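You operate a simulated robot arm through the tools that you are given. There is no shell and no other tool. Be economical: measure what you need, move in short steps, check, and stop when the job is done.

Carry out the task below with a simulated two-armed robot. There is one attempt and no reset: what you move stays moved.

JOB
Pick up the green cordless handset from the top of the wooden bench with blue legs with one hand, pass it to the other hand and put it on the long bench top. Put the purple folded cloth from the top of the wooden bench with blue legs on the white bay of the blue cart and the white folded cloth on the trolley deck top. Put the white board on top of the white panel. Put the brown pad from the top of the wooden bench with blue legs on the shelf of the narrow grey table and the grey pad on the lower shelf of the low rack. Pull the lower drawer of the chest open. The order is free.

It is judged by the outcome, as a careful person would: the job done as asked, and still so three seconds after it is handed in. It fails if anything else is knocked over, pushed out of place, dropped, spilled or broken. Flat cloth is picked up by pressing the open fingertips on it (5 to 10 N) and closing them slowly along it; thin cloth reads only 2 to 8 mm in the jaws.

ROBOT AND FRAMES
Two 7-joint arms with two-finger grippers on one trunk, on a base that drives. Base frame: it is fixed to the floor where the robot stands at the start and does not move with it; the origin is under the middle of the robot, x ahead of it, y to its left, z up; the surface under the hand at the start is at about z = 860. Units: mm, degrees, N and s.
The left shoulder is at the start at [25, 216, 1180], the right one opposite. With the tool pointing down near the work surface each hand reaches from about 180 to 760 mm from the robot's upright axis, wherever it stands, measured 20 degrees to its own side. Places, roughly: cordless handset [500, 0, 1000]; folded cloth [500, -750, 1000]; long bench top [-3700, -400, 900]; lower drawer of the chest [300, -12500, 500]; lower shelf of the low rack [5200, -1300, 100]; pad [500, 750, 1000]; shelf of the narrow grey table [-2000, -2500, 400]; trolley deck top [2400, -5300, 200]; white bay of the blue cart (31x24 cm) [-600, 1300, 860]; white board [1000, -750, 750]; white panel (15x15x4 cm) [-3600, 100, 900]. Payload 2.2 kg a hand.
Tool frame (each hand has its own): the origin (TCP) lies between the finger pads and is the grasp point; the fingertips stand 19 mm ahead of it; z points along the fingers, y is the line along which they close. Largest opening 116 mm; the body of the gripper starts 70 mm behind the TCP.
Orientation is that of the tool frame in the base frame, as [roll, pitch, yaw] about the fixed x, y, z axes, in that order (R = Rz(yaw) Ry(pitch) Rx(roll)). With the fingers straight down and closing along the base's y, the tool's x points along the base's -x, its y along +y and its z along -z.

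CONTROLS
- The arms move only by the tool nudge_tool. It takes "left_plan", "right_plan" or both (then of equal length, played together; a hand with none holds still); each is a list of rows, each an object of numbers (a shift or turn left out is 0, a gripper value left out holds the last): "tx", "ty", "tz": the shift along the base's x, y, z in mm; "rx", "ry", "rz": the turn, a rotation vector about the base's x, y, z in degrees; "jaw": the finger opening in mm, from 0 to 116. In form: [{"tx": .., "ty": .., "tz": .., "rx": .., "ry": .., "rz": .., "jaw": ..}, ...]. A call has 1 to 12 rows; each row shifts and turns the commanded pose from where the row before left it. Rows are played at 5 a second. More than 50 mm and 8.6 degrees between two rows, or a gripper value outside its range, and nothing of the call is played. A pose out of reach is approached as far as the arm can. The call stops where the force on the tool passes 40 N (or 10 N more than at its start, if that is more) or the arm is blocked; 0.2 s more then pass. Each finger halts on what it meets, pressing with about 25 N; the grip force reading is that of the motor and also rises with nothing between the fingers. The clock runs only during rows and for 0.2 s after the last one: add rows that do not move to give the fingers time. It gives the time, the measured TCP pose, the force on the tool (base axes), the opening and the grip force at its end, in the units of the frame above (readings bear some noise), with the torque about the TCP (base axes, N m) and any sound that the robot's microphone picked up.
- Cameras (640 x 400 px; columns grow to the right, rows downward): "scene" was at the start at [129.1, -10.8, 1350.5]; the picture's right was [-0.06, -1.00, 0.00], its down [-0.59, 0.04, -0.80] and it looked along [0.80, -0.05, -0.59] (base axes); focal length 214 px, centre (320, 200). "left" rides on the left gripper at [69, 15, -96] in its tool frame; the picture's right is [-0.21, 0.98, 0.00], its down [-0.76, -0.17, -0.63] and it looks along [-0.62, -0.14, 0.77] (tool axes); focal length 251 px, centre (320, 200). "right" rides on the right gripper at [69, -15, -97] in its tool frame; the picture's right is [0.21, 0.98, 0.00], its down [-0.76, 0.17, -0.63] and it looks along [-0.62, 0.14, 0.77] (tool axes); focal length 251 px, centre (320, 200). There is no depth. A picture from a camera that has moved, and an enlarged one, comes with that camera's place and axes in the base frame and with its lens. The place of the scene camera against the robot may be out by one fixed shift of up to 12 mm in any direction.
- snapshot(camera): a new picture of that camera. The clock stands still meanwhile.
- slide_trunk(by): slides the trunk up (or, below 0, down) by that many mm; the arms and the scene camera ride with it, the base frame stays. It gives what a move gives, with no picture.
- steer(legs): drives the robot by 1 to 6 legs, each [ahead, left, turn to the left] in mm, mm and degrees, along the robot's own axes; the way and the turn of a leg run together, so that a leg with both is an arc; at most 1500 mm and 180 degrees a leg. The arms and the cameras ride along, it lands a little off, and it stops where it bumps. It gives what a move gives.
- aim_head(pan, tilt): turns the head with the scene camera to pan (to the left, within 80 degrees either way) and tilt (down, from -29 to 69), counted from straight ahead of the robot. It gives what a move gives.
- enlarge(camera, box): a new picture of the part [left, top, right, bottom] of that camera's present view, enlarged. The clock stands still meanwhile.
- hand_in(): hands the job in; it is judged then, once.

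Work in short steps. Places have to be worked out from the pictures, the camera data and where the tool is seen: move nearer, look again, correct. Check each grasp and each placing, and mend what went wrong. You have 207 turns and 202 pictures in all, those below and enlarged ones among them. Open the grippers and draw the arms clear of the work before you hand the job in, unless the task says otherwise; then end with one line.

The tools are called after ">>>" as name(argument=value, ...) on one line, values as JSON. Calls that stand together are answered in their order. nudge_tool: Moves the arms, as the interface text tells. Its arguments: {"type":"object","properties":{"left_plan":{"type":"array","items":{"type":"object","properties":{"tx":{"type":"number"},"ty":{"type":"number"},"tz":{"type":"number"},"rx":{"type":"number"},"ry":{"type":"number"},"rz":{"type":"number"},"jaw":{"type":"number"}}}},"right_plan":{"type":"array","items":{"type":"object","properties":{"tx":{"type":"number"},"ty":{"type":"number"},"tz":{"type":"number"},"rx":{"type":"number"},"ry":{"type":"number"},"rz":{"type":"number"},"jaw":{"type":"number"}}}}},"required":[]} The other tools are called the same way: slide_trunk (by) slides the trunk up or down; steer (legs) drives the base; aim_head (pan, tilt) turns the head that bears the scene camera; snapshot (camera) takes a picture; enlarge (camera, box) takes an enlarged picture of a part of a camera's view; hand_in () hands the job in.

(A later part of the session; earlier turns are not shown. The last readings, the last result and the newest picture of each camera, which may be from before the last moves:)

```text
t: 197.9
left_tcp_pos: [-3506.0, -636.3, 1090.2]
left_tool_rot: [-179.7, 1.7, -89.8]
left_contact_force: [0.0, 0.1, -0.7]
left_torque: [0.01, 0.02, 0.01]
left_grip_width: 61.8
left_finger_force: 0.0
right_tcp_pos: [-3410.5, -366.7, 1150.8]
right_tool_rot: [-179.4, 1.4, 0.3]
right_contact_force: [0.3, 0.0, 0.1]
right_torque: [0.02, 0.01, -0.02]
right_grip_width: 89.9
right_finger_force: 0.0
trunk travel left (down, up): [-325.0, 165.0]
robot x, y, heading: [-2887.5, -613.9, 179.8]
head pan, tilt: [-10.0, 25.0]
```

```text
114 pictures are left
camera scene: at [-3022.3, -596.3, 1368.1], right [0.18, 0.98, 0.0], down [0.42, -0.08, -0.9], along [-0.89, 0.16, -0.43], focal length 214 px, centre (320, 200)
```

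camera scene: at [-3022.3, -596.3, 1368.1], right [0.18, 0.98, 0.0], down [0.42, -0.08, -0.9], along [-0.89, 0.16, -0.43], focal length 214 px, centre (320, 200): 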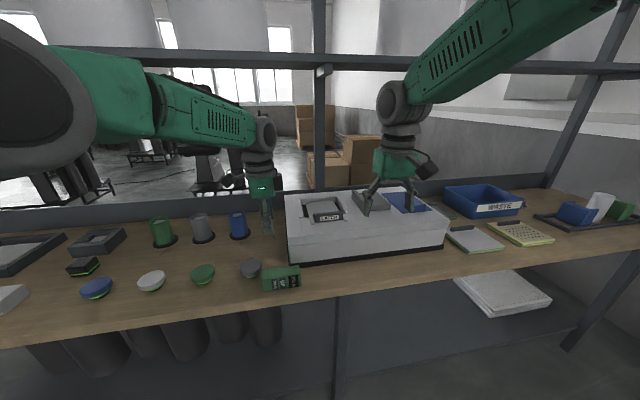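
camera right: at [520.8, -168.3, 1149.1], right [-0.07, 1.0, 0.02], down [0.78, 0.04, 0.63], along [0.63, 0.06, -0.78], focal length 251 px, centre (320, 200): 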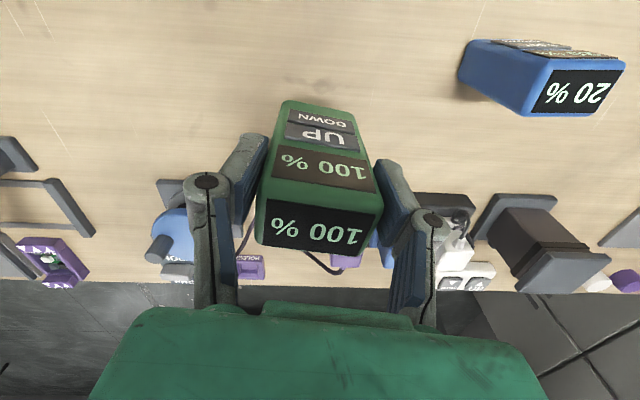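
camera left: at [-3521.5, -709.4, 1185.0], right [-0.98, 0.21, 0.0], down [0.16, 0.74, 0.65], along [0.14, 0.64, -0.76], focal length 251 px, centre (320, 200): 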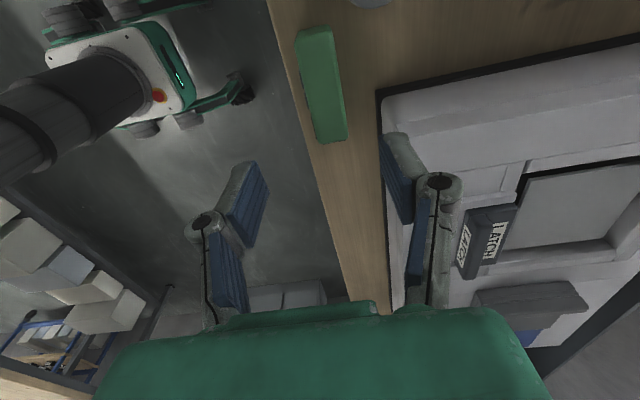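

The handset is on the long bench. Back out, return through the corridor, and turn to face east to find the white board.

>>> steer(legs=[[-250, 0, 0], [0, 950, 0], [-1000, 0, 0], [-900, 0, 0], [0, 0, 180]])

>>> nudge_tool(left_plan=[{"rz": 8.5, "tz": 10, "ty": 15}, {"rz": 8.5, "tz": 10, "ty": 15}, {"rz": 8.5, "tz": 10, "ty": 15}, {"rz": 8.5, "tz": 10, "ty": 15}, {"rz": 8.5, "tx": -10, "ty": 15}, {"rz": 8.5, "tx": -10, "ty": 15}, {"rz": 8.5, "tx": -10, "ty": 15}, {"rz": 8.5, "tx": -10, "ty": 15}, {"rz": 8.5, "tx": -10, "ty": 15}, {"rz": 8.5, "tx": -10}, {"rz": 5, "tx": -10, "jaw": 116}])

>>> aim_head(pan=0, tilt=15)

>>> snapshot(camera="scene")

```text
t: 220.4
left_tcp_pos: [-145.6, -1593.7, 1088.1]
left_tool_rot: [-179.7, 2.4, 84.9]
left_contact_force: [-0.2, 1.0, -0.4]
left_torque: [-0.07, -0.01, -0.03]
left_grip_width: 62.0
left_finger_force: 0.2
right_tcp_pos: [-267.9, -1853.1, 1154.2]
right_tool_rot: [-178.5, 1.5, 175.0]
right_contact_force: [-0.2, 1.7, -0.3]
right_torque: [-0.06, -0.01, -0.02]
right_grip_width: 90.3
right_finger_force: 0.0
trunk travel left (down, up): [-325.0, 165.0]
robot x, y, heading: [-766.1, -1572.3, -5.8]
head pan, tilt: [-10.0, 25.0]
```

```text
t: 222.8
left_tcp_pos: [-221.6, -1467.1, 1130.5]
left_tool_rot: [-179.8, 1.8, 175.0]
left_contact_force: [0.6, 0.2, 0.7]
left_torque: [-0.02, 0.03, -0.02]
left_grip_width: 115.9
left_finger_force: 0.1
right_tcp_pos: [-272.0, -1860.4, 1154.0]
right_tool_rot: [-178.9, 1.7, 175.0]
right_contact_force: [0.5, 0.0, 0.6]
right_torque: [-0.01, -0.04, 0.0]
right_grip_width: 89.9
right_finger_force: 0.0
trunk travel left (down, up): [-325.0, 165.0]
robot x, y, heading: [-766.0, -1572.6, -5.5]
head pan, tilt: [-10.0, 25.0]
```

```text
t: 223.5
left_tcp_pos: [-222.1, -1474.7, 1131.3]
left_tool_rot: [179.7, 1.8, 174.8]
left_contact_force: [-0.4, -0.5, 0.7]
left_torque: [0.03, 0.01, 0.02]
left_grip_width: 116.0
left_finger_force: 0.0
right_tcp_pos: [-273.3, -1868.7, 1153.1]
right_tool_rot: [-179.3, 1.5, 175.1]
right_contact_force: [0.4, -0.4, -0.6]
right_torque: [0.02, -0.01, 0.04]
right_grip_width: 89.8
right_finger_force: 0.0
trunk travel left (down, up): [-325.0, 165.0]
robot x, y, heading: [-771.5, -1575.9, -5.6]
head pan, tilt: [0.0, 15.0]
```

```text
113 pictures are left
camera scene: at [-634.4, -1600.6, 1384.3], right [-0.1, -0.99, -0.01], down [-0.26, 0.03, -0.96], along [0.96, -0.1, -0.26], focal length 214 px, centre (320, 200)
```

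scene: 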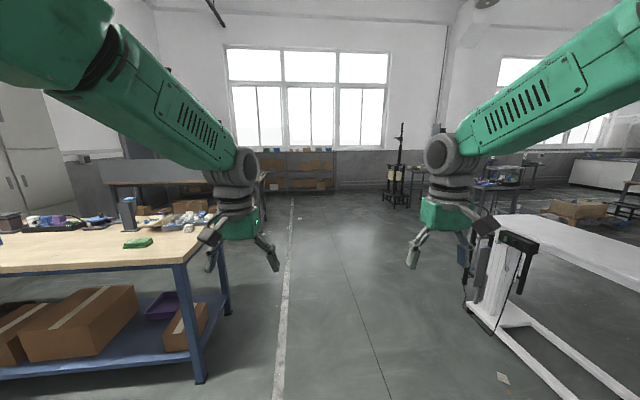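

No white board evident yet; move ahead alongside the bench end and look left.

>>> steer(legs=[[0, 0, 5.6], [900, 0, 0]])

>>> aim_head(pan=45, tilt=25)

>>> snapshot(camera="scene")

```text
t: 228.8
left_tcp_pos: [676.4, -1423.1, 1130.0]
left_tool_rot: [179.9, 1.8, -179.6]
left_contact_force: [-0.2, 0.5, 0.0]
left_torque: [0.01, -0.02, -0.01]
left_grip_width: 115.8
left_finger_force: 0.0
right_tcp_pos: [664.1, -1820.2, 1154.2]
right_tool_rot: [-179.2, 1.7, -179.5]
right_contact_force: [0.0, -0.4, 1.5]
right_torque: [0.07, -0.01, 0.03]
right_grip_width: 89.9
right_finger_force: 0.1
trunk travel left (down, up): [-325.0, 165.0]
robot x, y, heading: [144.5, -1576.3, -0.3]
head pan, tilt: [0.0, 15.0]
```

```text
t: 229.9
left_tcp_pos: [674.7, -1421.8, 1132.7]
left_tool_rot: [180.0, 1.9, -179.7]
left_contact_force: [-0.5, -0.1, -0.2]
left_torque: [0.0, 0.01, -0.03]
left_grip_width: 115.8
left_finger_force: 0.1
right_tcp_pos: [661.2, -1817.9, 1153.8]
right_tool_rot: [-179.1, 1.8, -179.5]
right_contact_force: [-0.9, -0.2, 0.2]
right_torque: [0.01, 0.02, 0.01]
right_grip_width: 90.0
right_finger_force: 0.0
trunk travel left (down, up): [-325.0, 165.0]
robot x, y, heading: [143.3, -1579.0, -0.3]
head pan, tilt: [45.0, 25.0]
```

```text
112 pictures are left
camera scene: at [250.5, -1519.7, 1368.3], right [0.7, -0.71, 0.0], down [-0.3, -0.3, -0.91], along [0.64, 0.64, -0.42], focal length 214 px, centre (320, 200)
```

scene: 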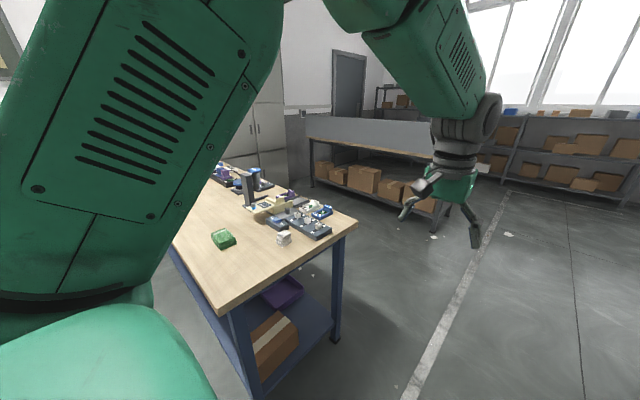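

Not visible from here; drive ahead to look at the back side of the bench.

>>> steer(legs=[[1000, 0, 0], [0, 0, 60]])

>>> aim_head(pan=50, tilt=25)

>>> snapshot(camera="scene")

```text
t: 237.8
left_tcp_pos: [1295.9, -1048.8, 1132.8]
left_tool_rot: [179.9, 2.0, -120.7]
left_contact_force: [0.6, 0.1, 0.7]
left_torque: [0.01, 0.04, -0.01]
left_grip_width: 116.0
left_finger_force: 0.1
right_tcp_pos: [1628.4, -1262.9, 1154.8]
right_tool_rot: [-179.0, 1.8, -120.5]
right_contact_force: [0.4, 0.2, 0.3]
right_torque: [0.04, 0.02, 0.0]
right_grip_width: 90.1
right_finger_force: 0.0
trunk travel left (down, up): [-325.0, 165.0]
robot x, y, heading: [1155.5, -1582.0, 58.3]
head pan, tilt: [45.0, 25.0]
```

```text
t: 238.4
left_tcp_pos: [1293.3, -1051.4, 1133.8]
left_tool_rot: [180.0, 2.1, -120.7]
left_contact_force: [-0.6, 0.6, -1.0]
left_torque: [0.03, -0.04, -0.01]
left_grip_width: 115.8
left_finger_force: 0.0
right_tcp_pos: [1627.2, -1266.3, 1156.1]
right_tool_rot: [-179.0, 1.8, -120.6]
right_contact_force: [0.1, 0.3, 0.5]
right_torque: [0.01, 0.01, 0.03]
right_grip_width: 90.0
right_finger_force: 0.0
trunk travel left (down, up): [-325.0, 165.0]
robot x, y, heading: [1153.6, -1580.8, 58.6]
head pan, tilt: [50.0, 25.0]
```

```text
111 pictures are left
camera scene: at [1146.3, -1465.1, 1368.3], right [0.95, 0.32, 0.0], down [0.13, -0.4, -0.91], along [-0.29, 0.86, -0.42], focal length 214 px, centre (320, 200)
```

scene: 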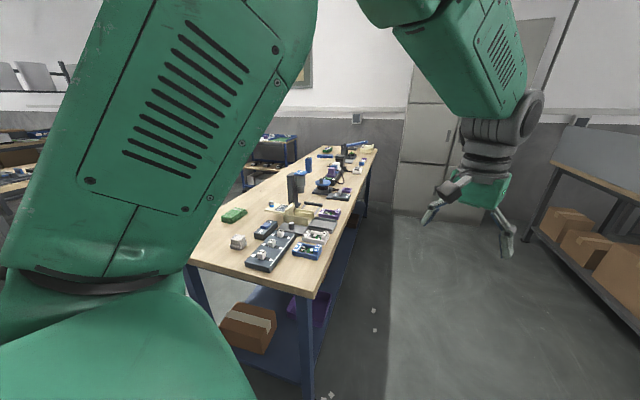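

Zoom on the bench's right end from this side.

>>> enlarge(camera="scene", box=[215, 170, 375, 270])

>>> aim_head(pan=-10, tilt=15)

>>> snapshot(camera="scene")

```text
4.00 times, centred on (295, 220) of scene
camera zoom: at [1146.3, -1465.1, 1368.3], right [0.95, 0.32, 0.0], down [0.13, -0.4, -0.91], along [-0.29, 0.86, -0.42], focal length 858 px, centre (420, 120)
```

zoom: 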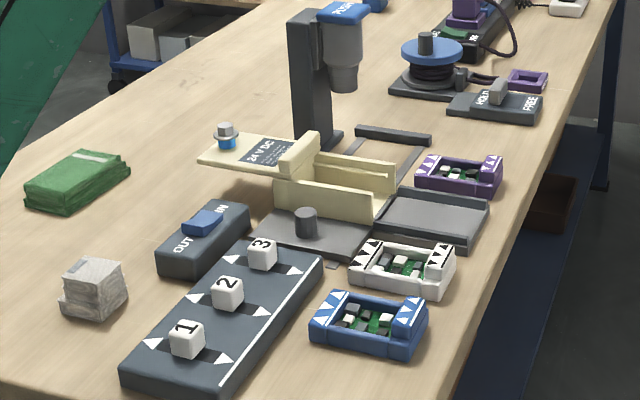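

```text
t: 239.7
left_tcp_pos: [1292.8, -1052.0, 1134.6]
left_tool_rot: [180.0, 2.0, -120.7]
left_contact_force: [-0.3, -0.2, -0.4]
left_torque: [-0.04, 0.02, 0.01]
left_grip_width: 116.0
left_finger_force: 0.2
right_tcp_pos: [1627.8, -1267.6, 1155.7]
right_tool_rot: [-179.1, 1.8, -120.5]
right_contact_force: [-0.1, -0.5, -0.3]
right_torque: [0.0, 0.02, 0.02]
right_grip_width: 89.7
right_finger_force: 0.1
trunk travel left (down, up): [-325.0, 165.0]
robot x, y, heading: [1153.3, -1583.5, 58.4]
head pan, tilt: [-10.0, 15.0]
```

```text
109 pictures are left
camera scene: at [1237.5, -1482.6, 1384.4], right [0.75, -0.66, 0.0], down [-0.17, -0.2, -0.96], along [0.64, 0.73, -0.26], focal length 214 px, centre (320, 200)
```

scene: 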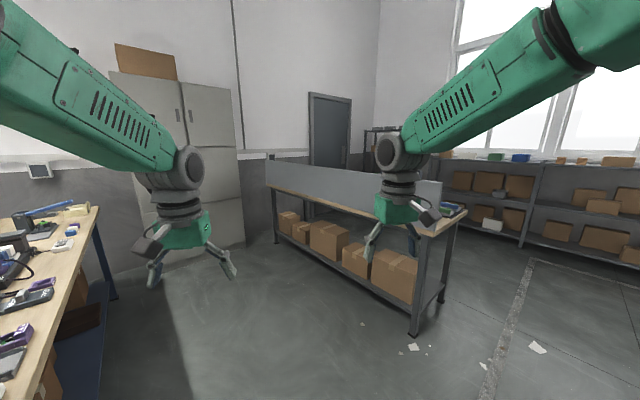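

The "white board" is the white-framed circuit board at about (907,-810), near the back edge. Go to the back side facing the bench with the left hand in front of it.

>>> steer(legs=[[0, 0, 121.6], [-350, 0, 0], [0, -920, 0]])

>>> aim_head(pan=10, tilt=35)

>>> snapshot(camera="scene")

>>> snapshot(camera="left")

```text
t: 251.5
left_tcp_pos: [962.1, -826.7, 1133.8]
left_tool_rot: [-179.5, 2.2, 0.9]
left_contact_force: [0.2, 0.1, 0.1]
left_torque: [0.01, 0.01, -0.02]
left_grip_width: 115.9
left_finger_force: 0.1
right_tcp_pos: [971.9, -428.9, 1157.9]
right_tool_rot: [-178.6, 2.0, 0.9]
right_contact_force: [0.1, 0.1, -0.3]
right_torque: [-0.01, 0.02, -0.01]
right_grip_width: 90.2
right_finger_force: 0.0
trunk travel left (down, up): [-325.0, 165.0]
robot x, y, heading: [1487.9, -659.2, -179.7]
head pan, tilt: [-10.0, 15.0]
```

```text
t: 252.4
left_tcp_pos: [965.9, -825.1, 1136.7]
left_tool_rot: [-179.6, 2.4, 1.0]
left_contact_force: [0.1, -0.6, -0.4]
left_torque: [0.01, 0.02, -0.02]
left_grip_width: 115.9
left_finger_force: 0.1
right_tcp_pos: [975.0, -428.5, 1160.3]
right_tool_rot: [-178.7, 2.1, 0.9]
right_contact_force: [0.8, -0.3, -0.2]
right_torque: [-0.01, 0.05, 0.01]
right_grip_width: 89.9
right_finger_force: 0.0
trunk travel left (down, up): [-325.0, 165.0]
robot x, y, heading: [1487.2, -656.7, -180.1]
head pan, tilt: [10.0, 35.0]
```

```text
108 pictures are left
camera scene: at [1357.8, -686.3, 1352.4], right [-0.18, 0.98, 0.0], down [0.57, 0.11, -0.82], along [-0.8, -0.14, -0.58], focal length 214 px, centre (320, 200)
```

scene: 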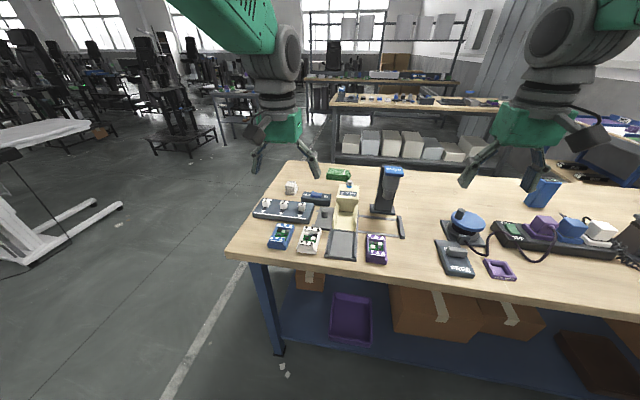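

```text
107 pictures are left
camera left: at [1039.5, -841.1, 1229.4], right [-0.2, -0.98, 0.0], down [-0.73, 0.15, 0.66], along [-0.65, 0.13, -0.75], focal length 251 px, centre (320, 200)
```

left: 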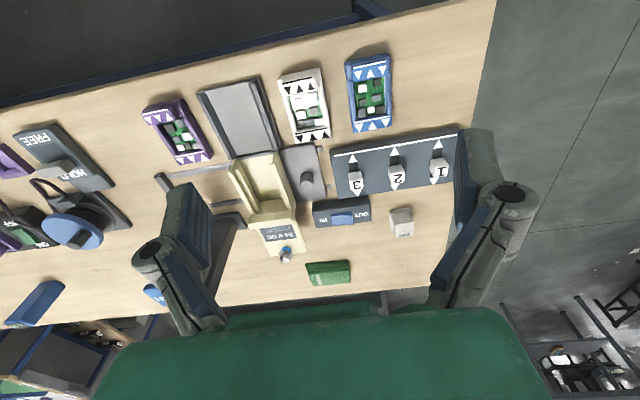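

White board: centre ≈(907,-795), ~55 mm wide, axis turned −5.5°. Approach with jaws at 78 mm.

>>> nudge_tool(left_plan=[{"tx": -30, "ty": 15, "rz": -5, "jaw": 78}, {"tx": -29, "ty": 15}, {"tz": -45}, {"tz": -45}, {"tz": -45}, {}, {}, {}])

>>> snapshot(camera="left")

```text
t: 254.2
left_tcp_pos: [906.1, -792.8, 998.7]
left_tool_rot: [-179.8, 2.3, -4.1]
left_contact_force: [-0.1, -0.1, -0.7]
left_torque: [0.02, -0.01, 0.01]
left_grip_width: 77.6
left_finger_force: 0.0
right_tcp_pos: [973.1, -423.4, 1159.1]
right_tool_rot: [-178.8, 2.1, 1.1]
right_contact_force: [-0.6, -0.2, -0.3]
right_torque: [0.03, 0.0, 0.04]
right_grip_width: 90.0
right_finger_force: 0.1
trunk travel left (down, up): [-325.0, 165.0]
robot x, y, heading: [1489.2, -657.3, -179.5]
head pan, tilt: [10.0, 35.0]
```

```text
106 pictures are left
camera left: at [978.1, -813.9, 1091.9], right [-0.28, -0.96, 0.0], down [-0.72, 0.22, 0.66], along [-0.64, 0.18, -0.75], focal length 251 px, centre (320, 200)
```

left: 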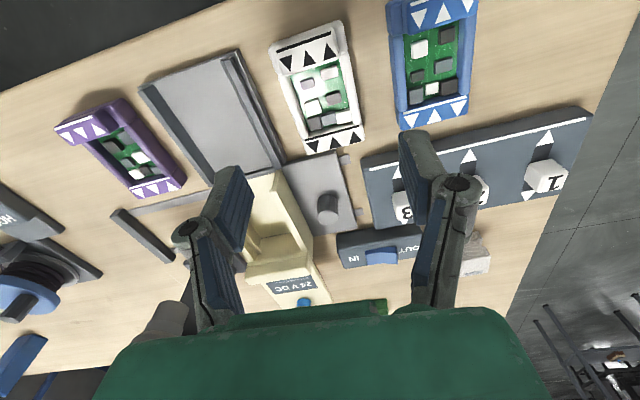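

Board centre (904,−797), nearly square to x. Correct yaw, narrow jaws to 70, and descend.

>>> nudge_tool(left_plan=[{"tx": -2, "ty": -4, "rz": 3, "jaw": 70}, {"tz": -40}, {"tz": -30}, {}, {}])

>>> snapshot(camera="left")

```text
t: 255.4
left_tcp_pos: [905.7, -791.1, 928.9]
left_tool_rot: [180.0, 2.3, -1.1]
left_contact_force: [-0.1, 0.4, -0.9]
left_torque: [-0.02, -0.02, 0.01]
left_grip_width: 70.0
left_finger_force: 0.1
right_tcp_pos: [974.4, -418.9, 1157.6]
right_tool_rot: [-179.1, 2.1, 1.0]
right_contact_force: [-0.2, -0.2, 0.6]
right_torque: [0.01, 0.0, -0.02]
right_grip_width: 89.8
right_finger_force: 0.1
trunk travel left (down, up): [-325.0, 165.0]
robot x, y, heading: [1487.9, -658.1, -179.8]
head pan, tilt: [10.0, 35.0]
```

```text
105 pictures are left
camera left: at [978.4, -808.6, 1023.7], right [-0.23, -0.97, 0.01], down [-0.73, 0.18, 0.66], along [-0.65, 0.15, -0.75], focal length 251 px, centre (320, 200)
```

left: 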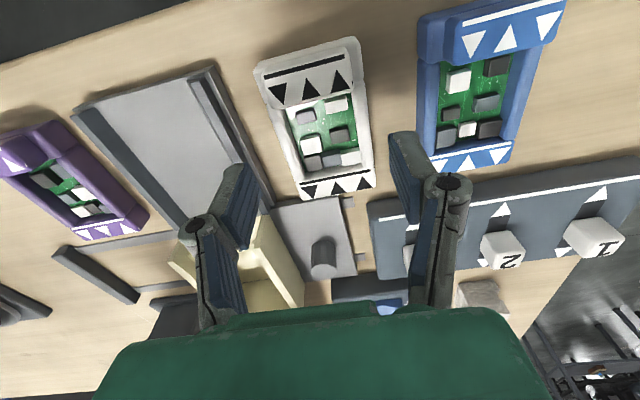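

Aligned. Descend to tips just above the bench and close.

>>> nudge_tool(left_plan=[{"tz": -25}, {"tz": -20}, {}, {"jaw": 62}, {"jaw": 56}, {"jaw": 50}, {"jaw": 44}, {"jaw": 36}, {}])

>>> snapshot(camera="left")

```text
t: 257.4
left_tcp_pos: [903.1, -790.1, 887.0]
left_tool_rot: [180.0, 2.4, -1.1]
left_contact_force: [-0.3, -1.8, 3.0]
left_torque: [-0.07, -0.03, 0.01]
left_grip_width: 56.9
left_finger_force: 25.1
right_tcp_pos: [975.2, -419.7, 1159.2]
right_tool_rot: [-179.2, 2.1, 1.0]
right_contact_force: [1.3, 0.3, 0.2]
right_torque: [0.01, 0.01, 0.01]
right_grip_width: 89.8
right_finger_force: 0.1
trunk travel left (down, up): [-325.0, 165.0]
robot x, y, heading: [1487.8, -654.3, -179.6]
head pan, tilt: [10.0, 35.0]
```

```text
104 pictures are left
camera left: at [977.4, -807.8, 980.1], right [-0.23, -0.97, 0.01], down [-0.73, 0.18, 0.66], along [-0.65, 0.15, -0.75], focal length 251 px, centre (320, 200)
```

left: 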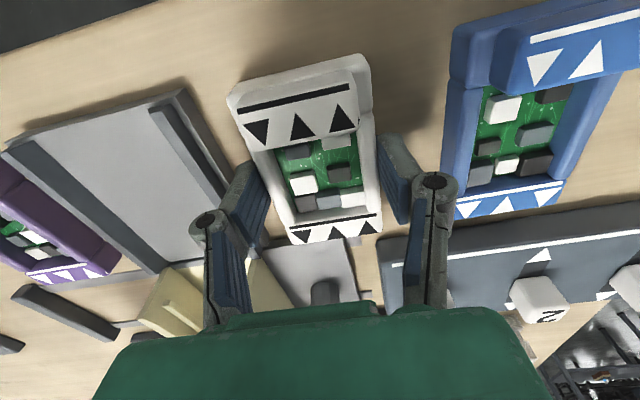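

Gripped at 57 mm. Lift and check.

>>> nudge_tool(left_plan=[{"tz": 10}, {"tz": 30}, {"tz": 40}, {}])

>>> snapshot(camera="left")

```text
t: 258.4
left_tcp_pos: [902.8, -789.9, 964.9]
left_tool_rot: [-179.9, 2.2, -1.2]
left_contact_force: [-0.7, -0.5, -1.2]
left_torque: [0.0, 0.0, 0.0]
left_grip_width: 57.3
left_finger_force: 24.9
right_tcp_pos: [973.3, -420.1, 1157.2]
right_tool_rot: [-179.1, 2.1, 1.0]
right_contact_force: [0.1, -0.8, 0.0]
right_torque: [0.01, -0.01, 0.01]
right_grip_width: 90.1
right_finger_force: 0.1
trunk travel left (down, up): [-325.0, 165.0]
robot x, y, heading: [1487.9, -657.5, -179.5]
head pan, tilt: [10.0, 35.0]
```

```text
103 pictures are left
camera left: at [976.5, -808.2, 1059.5], right [-0.23, -0.97, 0.01], down [-0.73, 0.18, 0.66], along [-0.64, 0.15, -0.75], focal length 251 px, centre (320, 200)
```

left: 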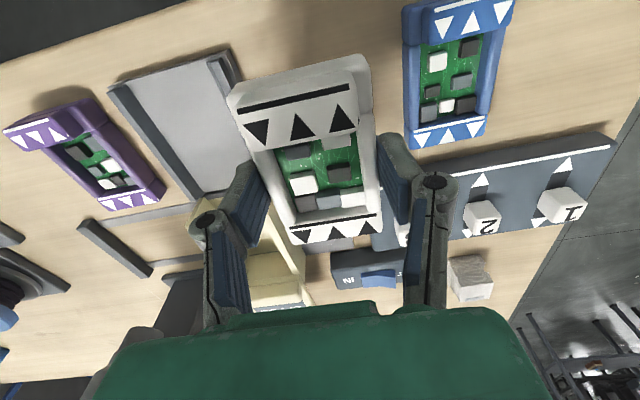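

White board is held. Raise it and drive the corridor route to the long bench's panel.

>>> nudge_tool(left_plan=[{"tz": 45}, {"tz": 45}, {"tz": 45}, {"tz": 30}])

>>> steer(legs=[[0, 900, 0], [1450, 0, 0], [1450, 0, 0], [1250, 0, 0], [0, -900, 0], [0, -900, 0]])

>>> aim_head(pan=5, tilt=30)

>>> snapshot(camera="scene")

```text
t: 259.4
left_tcp_pos: [905.3, -790.3, 1133.3]
left_tool_rot: [-179.9, 2.4, -1.1]
left_contact_force: [0.2, 0.4, -1.0]
left_torque: [0.01, 0.02, 0.01]
left_grip_width: 56.8
left_finger_force: 25.1
right_tcp_pos: [974.3, -418.5, 1159.5]
right_tool_rot: [-179.1, 2.3, 1.0]
right_contact_force: [0.2, -0.3, 0.1]
right_torque: [0.02, 0.03, -0.01]
right_grip_width: 89.9
right_finger_force: 0.1
trunk travel left (down, up): [-325.0, 165.0]
robot x, y, heading: [1486.8, -659.7, -179.7]
head pan, tilt: [10.0, 35.0]
```

```text
t: 292.1
left_tcp_pos: [-3210.5, 150.7, 1132.0]
left_tool_rot: [-179.8, 2.3, -1.8]
left_contact_force: [-0.2, -0.4, -2.1]
left_torque: [0.03, 0.03, 0.05]
left_grip_width: 57.0
left_finger_force: 24.8
right_tcp_pos: [-3134.6, 523.5, 1160.1]
right_tool_rot: [-178.8, 2.2, 0.3]
right_contact_force: [0.0, 0.2, 0.1]
right_torque: [-0.02, -0.02, 0.03]
right_grip_width: 89.9
right_finger_force: 0.1
trunk travel left (down, up): [-325.0, 165.0]
robot x, y, heading: [-2624.7, 285.2, 179.5]
head pan, tilt: [10.0, 35.0]
```

```text
t: 292.8
left_tcp_pos: [-3207.8, 147.5, 1134.0]
left_tool_rot: [-179.6, 2.4, -1.7]
left_contact_force: [-0.3, -0.5, -1.4]
left_torque: [0.01, 0.01, 0.0]
left_grip_width: 56.9
left_finger_force: 25.3
right_tcp_pos: [-3132.1, 520.0, 1160.5]
right_tool_rot: [-178.8, 2.4, 0.3]
right_contact_force: [0.3, -1.3, -0.1]
right_torque: [0.06, 0.0, 0.0]
right_grip_width: 89.8
right_finger_force: 0.1
trunk travel left (down, up): [-325.0, 165.0]
robot x, y, heading: [-2623.3, 279.1, 179.5]
head pan, tilt: [5.0, 30.0]
```

```text
102 pictures are left
camera scene: at [-2760.1, 262.0, 1360.0], right [-0.08, 1.0, 0.0], down [0.5, 0.04, -0.86], along [-0.86, -0.07, -0.5], focal length 214 px, centre (320, 200)
```

scene: 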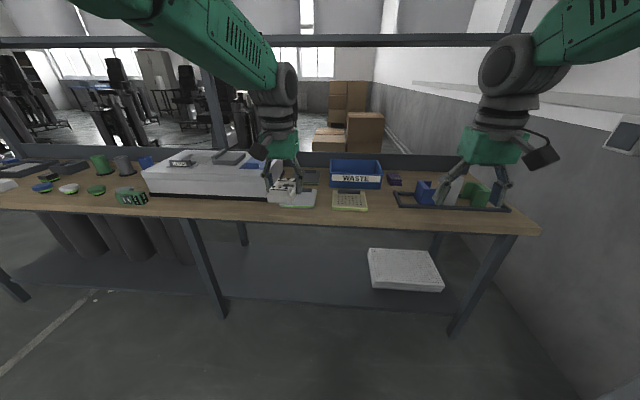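

Panel ≈(-3568,107). Drive ahead 290 mm, wait for settling, look with the left camera.

>>> steer(legs=[[290, 0, 0]])

>>> nudge_tool(left_plan=[{"tx": -30, "ty": -20}, {"tx": -20, "ty": -15}, {}, {}, {}, {}, {}, {}, {}])

>>> snapshot(camera="left")

>>> snapshot(camera="scene")

```text
t: 294.8
left_tcp_pos: [-3492.2, 153.9, 1135.4]
left_tool_rot: [-179.9, 2.5, -1.7]
left_contact_force: [0.3, -0.5, -1.2]
left_torque: [0.01, 0.02, -0.03]
left_grip_width: 56.8
left_finger_force: 24.8
right_tcp_pos: [-3417.4, 524.4, 1161.2]
right_tool_rot: [-179.0, 2.4, 0.3]
right_contact_force: [0.0, 0.1, -0.4]
right_torque: [-0.02, 0.0, 0.01]
right_grip_width: 89.8
right_finger_force: 0.0
trunk travel left (down, up): [-325.0, 165.0]
robot x, y, heading: [-2910.7, 282.4, 179.6]
head pan, tilt: [5.0, 30.0]
```

```text
t: 296.8
left_tcp_pos: [-3538.9, 129.2, 1139.5]
left_tool_rot: [179.8, 2.6, -1.6]
left_contact_force: [0.7, 0.7, -1.0]
left_torque: [-0.04, -0.04, -0.02]
left_grip_width: 57.2
left_finger_force: 24.5
right_tcp_pos: [-3415.1, 535.2, 1159.9]
right_tool_rot: [-179.4, 2.4, 0.2]
right_contact_force: [0.4, 0.2, -0.7]
right_torque: [-0.03, 0.0, -0.01]
right_grip_width: 90.3
right_finger_force: 0.1
trunk travel left (down, up): [-325.0, 165.0]
robot x, y, heading: [-2909.3, 287.2, 179.6]
head pan, tilt: [5.0, 30.0]
```

```text
101 pictures are left
camera left: at [-3465.9, 111.5, 1232.1], right [-0.24, -0.97, 0.02], down [-0.72, 0.19, 0.67], along [-0.65, 0.15, -0.75], focal length 251 px, centre (320, 200)
```

left: 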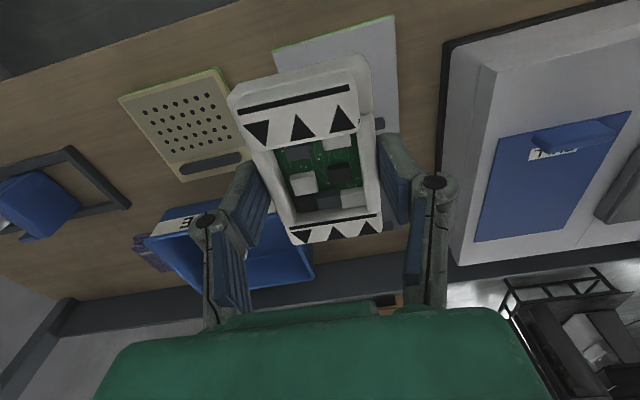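

```text
100 pictures are left
camera scene: at [-3045.7, 277.4, 1360.1], right [-0.08, 1.0, 0.0], down [0.5, 0.04, -0.86], along [-0.86, -0.07, -0.5], focal length 214 px, centre (320, 200)
```

scene: 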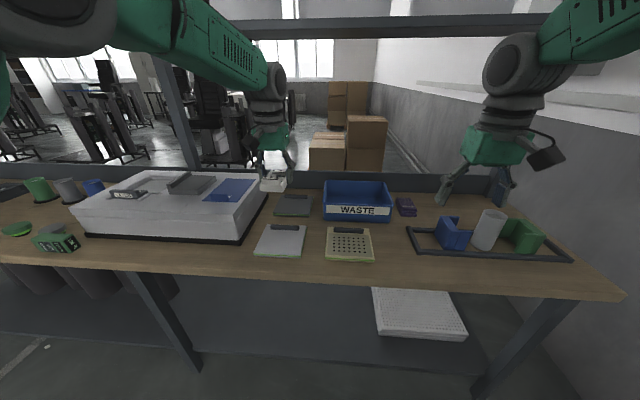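

Panel: top face centre ≈(-3590,104), top z≈878. Move the board over (-3578,104) and descend partway.

>>> nudge_tool(left_plan=[{"tx": -20, "ty": -12}, {"tx": -19, "ty": -13}, {"tz": -45}, {"tz": -45}, {"tz": -45}, {"tz": -40}, {}, {}, {}])

>>> snapshot(camera="left")

>>> enlarge(camera="scene", box=[200, 160, 360, 260])

```text
t: 298.8
left_tcp_pos: [-3578.8, 100.4, 963.5]
left_tool_rot: [179.7, 2.6, -1.7]
left_contact_force: [0.3, 0.3, -2.6]
left_torque: [-0.04, -0.02, -0.01]
left_grip_width: 57.2
left_finger_force: 25.4
right_tcp_pos: [-3415.2, 532.6, 1160.3]
right_tool_rot: [-179.3, 2.5, 0.3]
right_contact_force: [0.7, 0.5, 0.3]
right_torque: [0.0, 0.0, 0.02]
right_grip_width: 89.8
right_finger_force: 0.0
trunk travel left (down, up): [-325.0, 165.0]
robot x, y, heading: [-2907.7, 285.3, 179.5]
head pan, tilt: [5.0, 30.0]
```

```text
99 pictures are left
camera left: at [-3505.0, 82.1, 1057.1], right [-0.24, -0.97, 0.01], down [-0.72, 0.19, 0.67], along [-0.65, 0.15, -0.75], focal length 251 px, centre (320, 200)
```

left: 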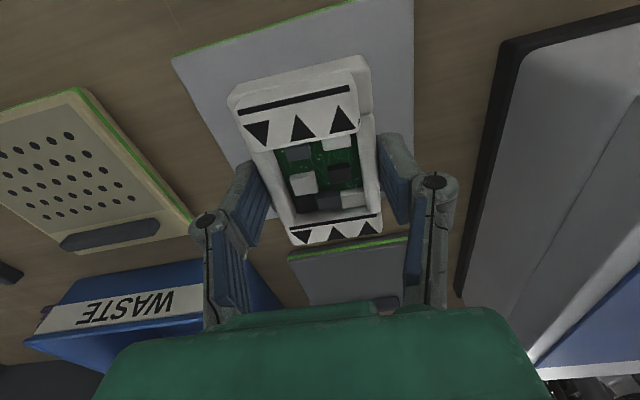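

```text
4.00 times, centred on (280, 210) of scene
camera zoom: at [-3046.5, 274.6, 1360.0], right [-0.08, 1.0, 0.0], down [0.5, 0.04, -0.86], along [-0.86, -0.07, -0.5], focal length 858 px, centre (480, 160)
```

zoom: 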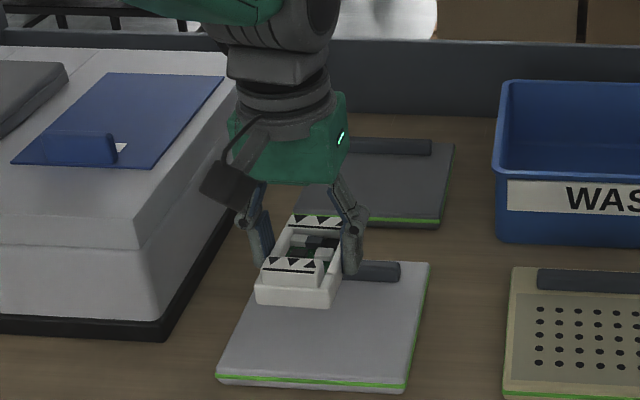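

Over the panel with the handle strip clear. Lower slowly.

>>> nudge_tool(left_plan=[{"tx": 4, "tz": -30}, {"tz": -15}, {"tz": -6}, {"tz": -4}, {}, {}])

>>> enlarge(camera="scene", box=[200, 180, 360, 280])

```text
t: 300.2
left_tcp_pos: [-3573.3, 99.1, 907.2]
left_tool_rot: [179.8, 2.7, -1.7]
left_contact_force: [-0.5, 0.2, 4.6]
left_torque: [0.14, -0.24, 0.0]
left_grip_width: 57.1
left_finger_force: 25.0
right_tcp_pos: [-3414.8, 530.7, 1161.5]
right_tool_rot: [-179.3, 2.5, 0.3]
right_contact_force: [-0.6, 0.0, 0.0]
right_torque: [0.0, -0.03, 0.02]
right_grip_width: 90.4
right_finger_force: 0.1
trunk travel left (down, up): [-325.0, 165.0]
robot x, y, heading: [-2910.7, 282.5, 179.8]
head pan, tilt: [5.0, 30.0]
```

```text
4.00 times, centred on (280, 230) of scene
camera zoom: at [-3045.4, 272.4, 1360.2], right [-0.08, 1.0, 0.0], down [0.5, 0.04, -0.86], along [-0.86, -0.07, -0.5], focal length 858 px, centre (480, 80)
```

zoom: 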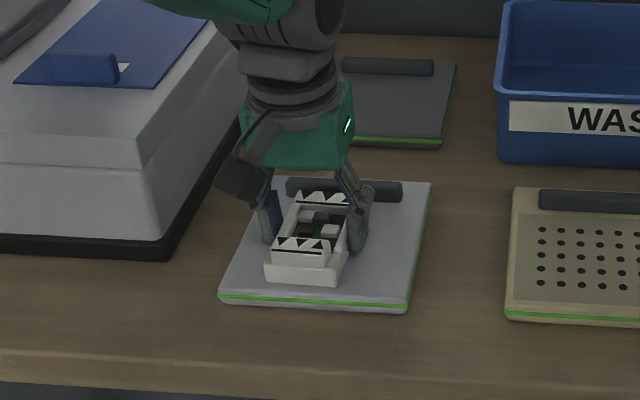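

Contact on the panel. Release and rise.

>>> nudge_tool(left_plan=[{"tz": -2}, {}, {"jaw": 64}, {"jaw": 76}, {"jaw": 84}, {}, {"tz": 30}, {"tz": 40}, {"tz": 45}, {"tz": 45}, {"tz": 45}])

>>> enlarge(camera="scene", box=[200, 180, 360, 280])

>>> snapshot(camera="left")

```text
t: 302.6
left_tcp_pos: [-3573.4, 100.4, 1109.2]
left_tool_rot: [-180.0, 2.7, -1.7]
left_contact_force: [0.0, -1.1, 0.5]
left_torque: [0.0, -0.01, 0.03]
left_grip_width: 83.8
left_finger_force: 0.0
right_tcp_pos: [-3415.2, 531.3, 1161.3]
right_tool_rot: [-179.3, 2.6, 0.2]
right_contact_force: [0.4, 0.3, 0.2]
right_torque: [-0.01, 0.03, -0.01]
right_grip_width: 89.9
right_finger_force: 0.0
trunk travel left (down, up): [-325.0, 165.0]
robot x, y, heading: [-2909.4, 286.9, 179.5]
head pan, tilt: [5.0, 30.0]
```

```text
4.00 times, centred on (280, 230) of scene
camera zoom: at [-3045.0, 272.3, 1360.2], right [-0.08, 1.0, 0.0], down [0.5, 0.04, -0.86], along [-0.86, -0.07, -0.5], focal length 858 px, centre (480, 80)
```

zoom: 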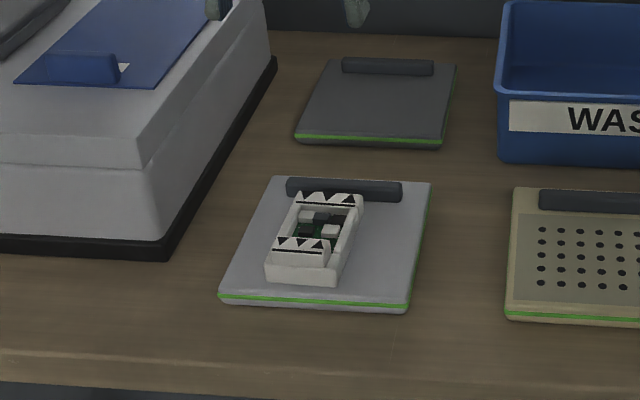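

```text
95 pictures are left
camera left: at [-3501.3, 81.2, 1202.5], right [-0.24, -0.97, 0.01], down [-0.72, 0.19, 0.67], along [-0.65, 0.15, -0.75], focal length 251 px, centre (320, 200)
```

left: 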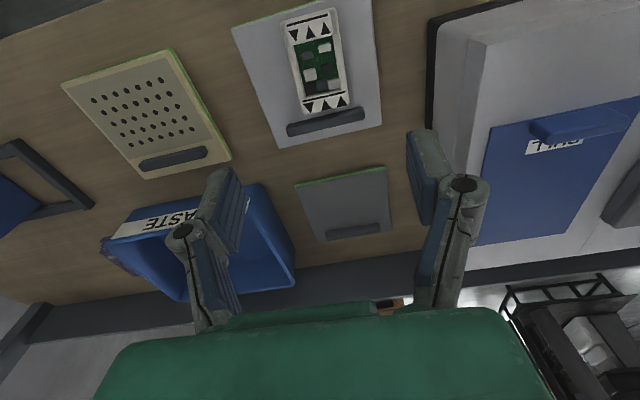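

White board sits on the white panel. Drive back towards the first bench for the grey pad.

>>> steer(legs=[[-250, 0, 0], [0, 915, 0], [0, 915, 0], [-1050, 0, 0], [-950, 0, 0], [0, 0, 180.5]])

>>> nudge_tool(left_plan=[{"tx": -40, "ty": 20, "jaw": 116}, {"tx": -40, "ty": 20}, {"tx": -20, "ty": 20}])

>>> steer(legs=[[0, 1100, 0], [0, 1080, 0]])

>>> snapshot(camera="scene")

```text
refused: 180.5 is not a number from -180 to 180
```

```text
t: 303.4
left_tcp_pos: [-3618.1, 149.4, 1108.4]
left_tool_rot: [179.8, 2.6, -1.7]
left_contact_force: [0.5, -0.5, 0.8]
left_torque: [-0.02, 0.03, 0.01]
left_grip_width: 115.9
left_finger_force: 0.2
left hand out of reach, approached as far as the arm can: row 2, 3
right_tcp_pos: [-3412.7, 532.7, 1162.8]
right_tool_rot: [-179.3, 2.5, 0.3]
right_contact_force: [0.0, 0.1, 0.6]
right_torque: [-0.01, 0.02, 0.0]
right_grip_width: 90.1
right_finger_force: 0.0
trunk travel left (down, up): [-325.0, 165.0]
robot x, y, heading: [-2907.1, 286.2, 179.5]
head pan, tilt: [5.0, 30.0]
```

```text
t: 314.0
left_tcp_pos: [-3635.9, -1977.1, 1108.4]
left_tool_rot: [179.6, 2.6, -2.3]
left_contact_force: [0.5, 1.0, -0.8]
left_torque: [-0.04, 0.01, -0.04]
left_grip_width: 115.9
left_finger_force: 0.0
right_tcp_pos: [-3427.6, -1596.4, 1160.3]
right_tool_rot: [-179.5, 2.4, -0.3]
right_contact_force: [0.2, 0.5, -0.9]
right_torque: [-0.03, 0.03, -0.01]
right_grip_width: 90.2
right_finger_force: 0.0
trunk travel left (down, up): [-325.0, 165.0]
robot x, y, heading: [-2926.6, -1852.3, 179.2]
head pan, tilt: [5.0, 30.0]
```

```text
94 pictures are left
camera scene: at [-3062.6, -1862.7, 1360.1], right [-0.07, 1.0, 0.0], down [0.5, 0.04, -0.86], along [-0.86, -0.06, -0.5], focal length 214 px, centre (320, 200)
```

scene: 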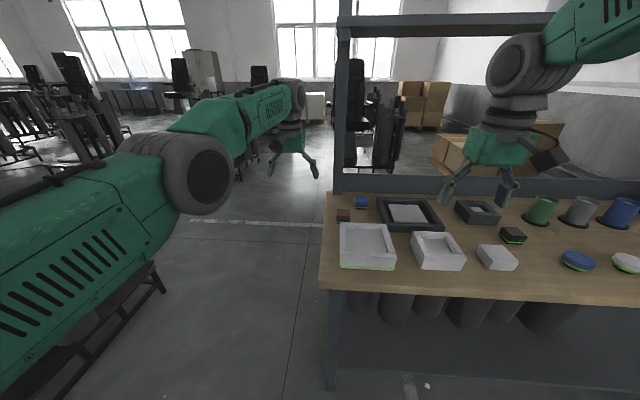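

The batch ran its later legs sideways, but no bump occurred. Now take the corridor back east.

>>> steer(legs=[[0, -280, 0], [-1100, 0, 0], [-1150, 0, 0], [0, 0, -179.2], [0, 1100, 0], [0, 1050, 0]])

>>> aim_head(pan=20, tilt=30)

>>> snapshot(camera="scene")

```text
t: 344.2
left_tcp_pos: [256.6, 522.0, 1111.6]
left_tool_rot: [179.7, 2.8, 172.8]
left_contact_force: [-0.4, -0.5, -0.2]
left_torque: [-0.01, 0.02, 0.02]
left_grip_width: 116.0
left_finger_force: 0.0
right_tcp_pos: [16.2, 162.7, 1164.2]
right_tool_rot: [-179.4, 2.8, 174.9]
right_contact_force: [1.0, 0.0, -0.4]
right_torque: [0.0, -0.02, 0.0]
right_grip_width: 89.8
right_finger_force: 0.0
trunk travel left (down, up): [-325.0, 165.0]
robot x, y, heading: [-459.5, 456.9, -5.4]
head pan, tilt: [5.0, 30.0]
```

```text
t: 345.0
left_tcp_pos: [256.3, 528.7, 1113.9]
left_tool_rot: [179.9, 3.1, 172.9]
left_contact_force: [0.8, 0.6, -0.1]
left_torque: [-0.1, -0.01, 0.01]
left_grip_width: 116.0
left_finger_force: 0.0
right_tcp_pos: [12.0, 170.6, 1166.2]
right_tool_rot: [-179.2, 2.9, 175.0]
right_contact_force: [0.4, 1.4, 0.4]
right_torque: [-0.08, 0.01, 0.0]
right_grip_width: 89.9
right_finger_force: 0.1
trunk travel left (down, up): [-325.0, 165.0]
robot x, y, heading: [-460.8, 459.1, -5.9]
head pan, tilt: [20.0, 30.0]
```

```text
93 pictures are left
camera scene: at [-327.1, 487.5, 1359.6], right [0.25, -0.97, 0.01], down [-0.49, -0.13, -0.86], along [0.84, 0.21, -0.51], focal length 214 px, centre (320, 200)
```

scene: 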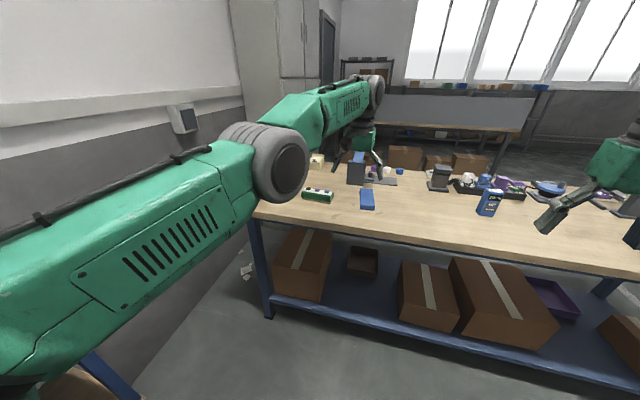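

Square up, and approach the bench's left part.

>>> steer(legs=[[0, 0, 5.9], [0, 225, 0], [440, 0, 0]])

>>> nudge_tool(left_plan=[{"tx": -20}, {"tx": -20}, {}, {}, {}, {}, {}, {}])

>>> snapshot(camera="left")

```text
t: 349.5
left_tcp_pos: [675.8, 810.9, 1115.3]
left_tool_rot: [178.9, 3.1, 178.9]
left_contact_force: [-0.1, 0.3, 1.1]
left_torque: [0.02, -0.02, 0.0]
left_grip_width: 115.9
left_finger_force: 0.1
right_tcp_pos: [475.8, 424.1, 1160.9]
right_tool_rot: [179.8, 2.9, -179.0]
right_contact_force: [0.6, -0.9, -0.2]
right_torque: [0.08, -0.01, 0.0]
right_grip_width: 89.9
right_finger_force: 0.1
trunk travel left (down, up): [-325.0, 165.0]
robot x, y, heading: [-28.9, 680.8, 0.5]
head pan, tilt: [20.0, 30.0]
```

```text
t: 351.3
left_tcp_pos: [671.2, 792.5, 1123.7]
left_tool_rot: [178.3, 3.1, 178.7]
left_contact_force: [-0.1, -0.7, 0.1]
left_torque: [0.04, -0.01, -0.03]
left_grip_width: 116.0
left_finger_force: 0.1
left hand out of reach, approached as far as the arm can: row 1, 2
right_tcp_pos: [471.5, 412.6, 1161.7]
right_tool_rot: [179.3, 3.0, -179.2]
right_contact_force: [0.2, -1.4, 0.6]
right_torque: [0.04, 0.01, -0.03]
right_grip_width: 90.1
right_finger_force: 0.1
trunk travel left (down, up): [-325.0, 165.0]
robot x, y, heading: [-23.1, 679.0, 0.6]
head pan, tilt: [20.0, 30.0]
```

```text
92 pictures are left
camera left: at [598.1, 805.0, 1216.3], right [0.23, 0.97, 0.04], down [0.72, -0.2, 0.67], along [0.66, -0.13, -0.74], focal length 251 px, centre (320, 200)
```

left: 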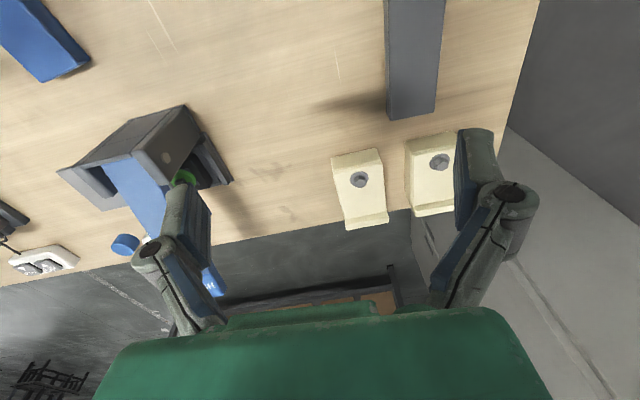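

Pull the hand in, tilt it 42°, and shift toward the grey pad (≈(695,895)).

>>> nudge_tool(left_plan=[{"tx": -40, "ty": 15}, {"tx": -40, "ty": 15}, {"tx": -20, "ty": 15, "ry": -8.5}, {"ty": 15, "ry": -8.5}, {"ty": 15, "ry": -8.5}, {"ty": 15, "ry": -8.5}, {"ry": -8.5}, {"ry": 3}, {}, {}])

>>> snapshot(camera="left")

>>> aim_head(pan=40, tilt=30)

>>> snapshot(camera="scene")

```text
t: 353.5
left_tcp_pos: [814.3, 852.5, 1174.1]
left_tool_rot: [178.7, 42.8, 179.1]
left_contact_force: [-0.4, 1.6, -0.2]
left_torque: [-0.03, 0.01, -0.05]
left_grip_width: 116.1
left_finger_force: 0.0
left hand out of reach, approached as far as the arm can: row 1, 2, 3, 4, 5, 6, 7, 8
right_tcp_pos: [472.8, 437.9, 1165.4]
right_tool_rot: [-179.7, 3.0, -178.9]
right_contact_force: [-0.3, 1.2, -0.2]
right_torque: [-0.03, 0.01, -0.04]
right_grip_width: 90.0
right_finger_force: 0.1
trunk travel left (down, up): [-325.0, 165.0]
robot x, y, heading: [-27.1, 684.0, 0.5]
head pan, tilt: [20.0, 30.0]
```

```text
91 pictures are left
camera left: at [698.1, 864.6, 1198.0], right [0.16, 0.97, 0.16], down [0.13, -0.18, 0.97], along [0.98, -0.13, -0.15], focal length 251 px, centre (320, 200)
```

left: 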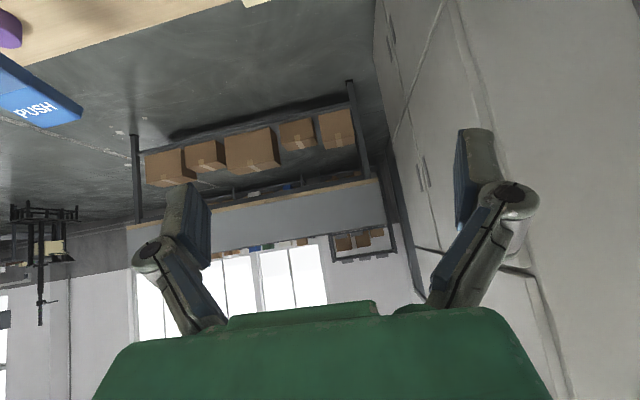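

```text
t: 354.3
left_tcp_pos: [813.3, 845.4, 1173.9]
left_tool_rot: [178.3, 42.7, 178.7]
left_contact_force: [-0.4, 0.6, 0.6]
left_torque: [-0.02, 0.01, -0.02]
left_grip_width: 115.9
left_finger_force: 0.1
right_tcp_pos: [472.0, 433.0, 1165.5]
right_tool_rot: [-179.9, 3.1, -179.0]
right_contact_force: [0.0, 0.3, -0.3]
right_torque: [-0.06, 0.01, 0.01]
right_grip_width: 89.7
right_finger_force: 0.1
trunk travel left (down, up): [-325.0, 165.0]
robot x, y, heading: [-28.3, 687.0, 0.4]
head pan, tilt: [40.0, 30.0]
```

```text
90 pictures are left
camera scene: at [87.7, 735.8, 1360.2], right [0.65, -0.76, 0.0], down [-0.38, -0.32, -0.86], along [0.66, 0.56, -0.5], focal length 214 px, centre (320, 200)
```

scene: 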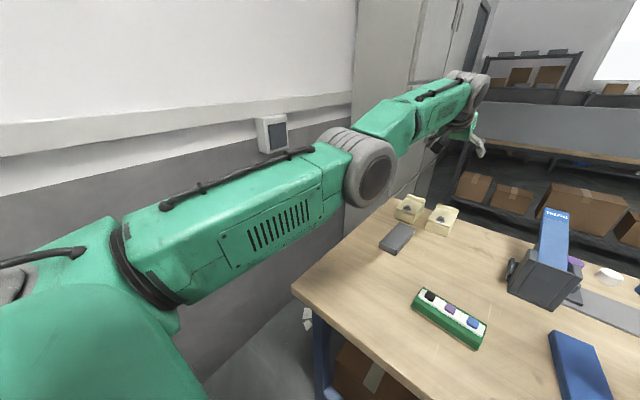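

The commanded pose had drifted beyond reach. Pull back and down and check.

>>> nudge_tool(left_plan=[{"tx": -45}, {"tx": -45}, {"tx": -45}, {}])

```text
t: 355.3
left_tcp_pos: [801.7, 833.6, 1196.3]
left_tool_rot: [178.6, 42.7, 179.0]
left_contact_force: [0.5, 0.6, 0.1]
left_torque: [-0.06, -0.01, 0.0]
left_grip_width: 116.2
left_finger_force: 0.0
left hand out of reach, approached as far as the arm can: row 1, 2, 3
right_tcp_pos: [471.6, 438.0, 1165.9]
right_tool_rot: [-179.7, 3.1, -178.9]
right_contact_force: [0.1, 1.0, -0.9]
right_torque: [-0.03, -0.02, 0.02]
right_grip_width: 89.9
right_finger_force: 0.0
trunk travel left (down, up): [-325.0, 165.0]
robot x, y, heading: [-28.5, 683.9, 0.6]
head pan, tilt: [40.0, 30.0]
```

The arm looks stuck in a stretched local configuration; undo the tilt and lower to recover.

>>> nudge_tool(left_plan=[{"ry": 8}, {"ry": 8}, {"ry": 8}, {"ry": 8}, {"ry": 8}, {}, {}])

>>> snapshot(camera="scene")

```text
t: 356.9
left_tcp_pos: [695.4, 852.0, 1191.8]
left_tool_rot: [178.8, 10.5, 178.9]
left_contact_force: [0.7, -0.6, -0.5]
left_torque: [-0.07, 0.0, 0.01]
left_grip_width: 115.8
left_finger_force: 0.0
left hand out of reach, approached as far as the arm can: row 1, 2, 3, 4, 5
right_tcp_pos: [473.8, 426.2, 1163.2]
right_tool_rot: [179.8, 3.1, -179.0]
right_contact_force: [-0.7, -0.2, -1.1]
right_torque: [-0.03, 0.03, 0.0]
right_grip_width: 90.0
right_finger_force: 0.1
trunk travel left (down, up): [-325.0, 165.0]
robot x, y, heading: [-25.0, 683.2, 0.6]
head pan, tilt: [40.0, 30.0]
```

```text
89 pictures are left
camera scene: at [88.3, 730.7, 1360.3], right [0.65, -0.76, -0.01], down [-0.39, -0.32, -0.87], along [0.66, 0.56, -0.5], focal length 214 px, centre (320, 200)
```

scene: 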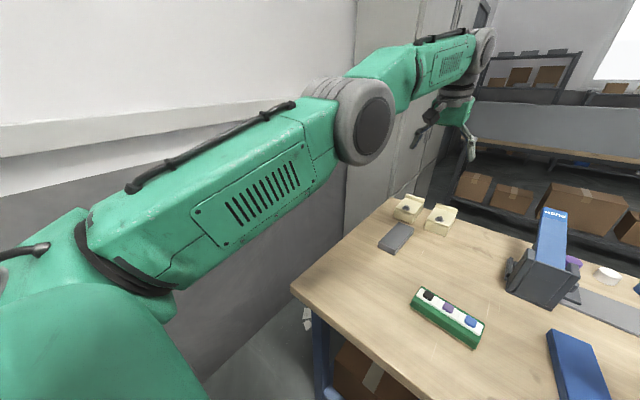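

Keep pulling back until it reports within reach.

>>> nudge_tool(left_plan=[{"tx": -45, "tz": -15}, {"tx": -45, "tz": -15}, {"tx": -45, "tz": -15}, {"tx": -45, "tz": -15}, {"tx": -45}, {"tx": -45}])

```text
t: 358.3
left_tcp_pos: [417.3, 847.4, 1134.2]
left_tool_rot: [178.6, 11.1, 178.8]
left_contact_force: [-0.3, 0.0, -0.3]
left_torque: [0.03, -0.05, 0.02]
left_grip_width: 116.0
left_finger_force: 0.1
right_tcp_pos: [470.0, 422.5, 1164.4]
right_tool_rot: [179.7, 3.3, -179.1]
right_contact_force: [-0.4, -0.2, 1.3]
right_torque: [0.04, -0.01, 0.0]
right_grip_width: 90.0
right_finger_force: 0.0
trunk travel left (down, up): [-325.0, 165.0]
robot x, y, heading: [-19.2, 681.9, 0.4]
head pan, tilt: [40.0, 30.0]
```

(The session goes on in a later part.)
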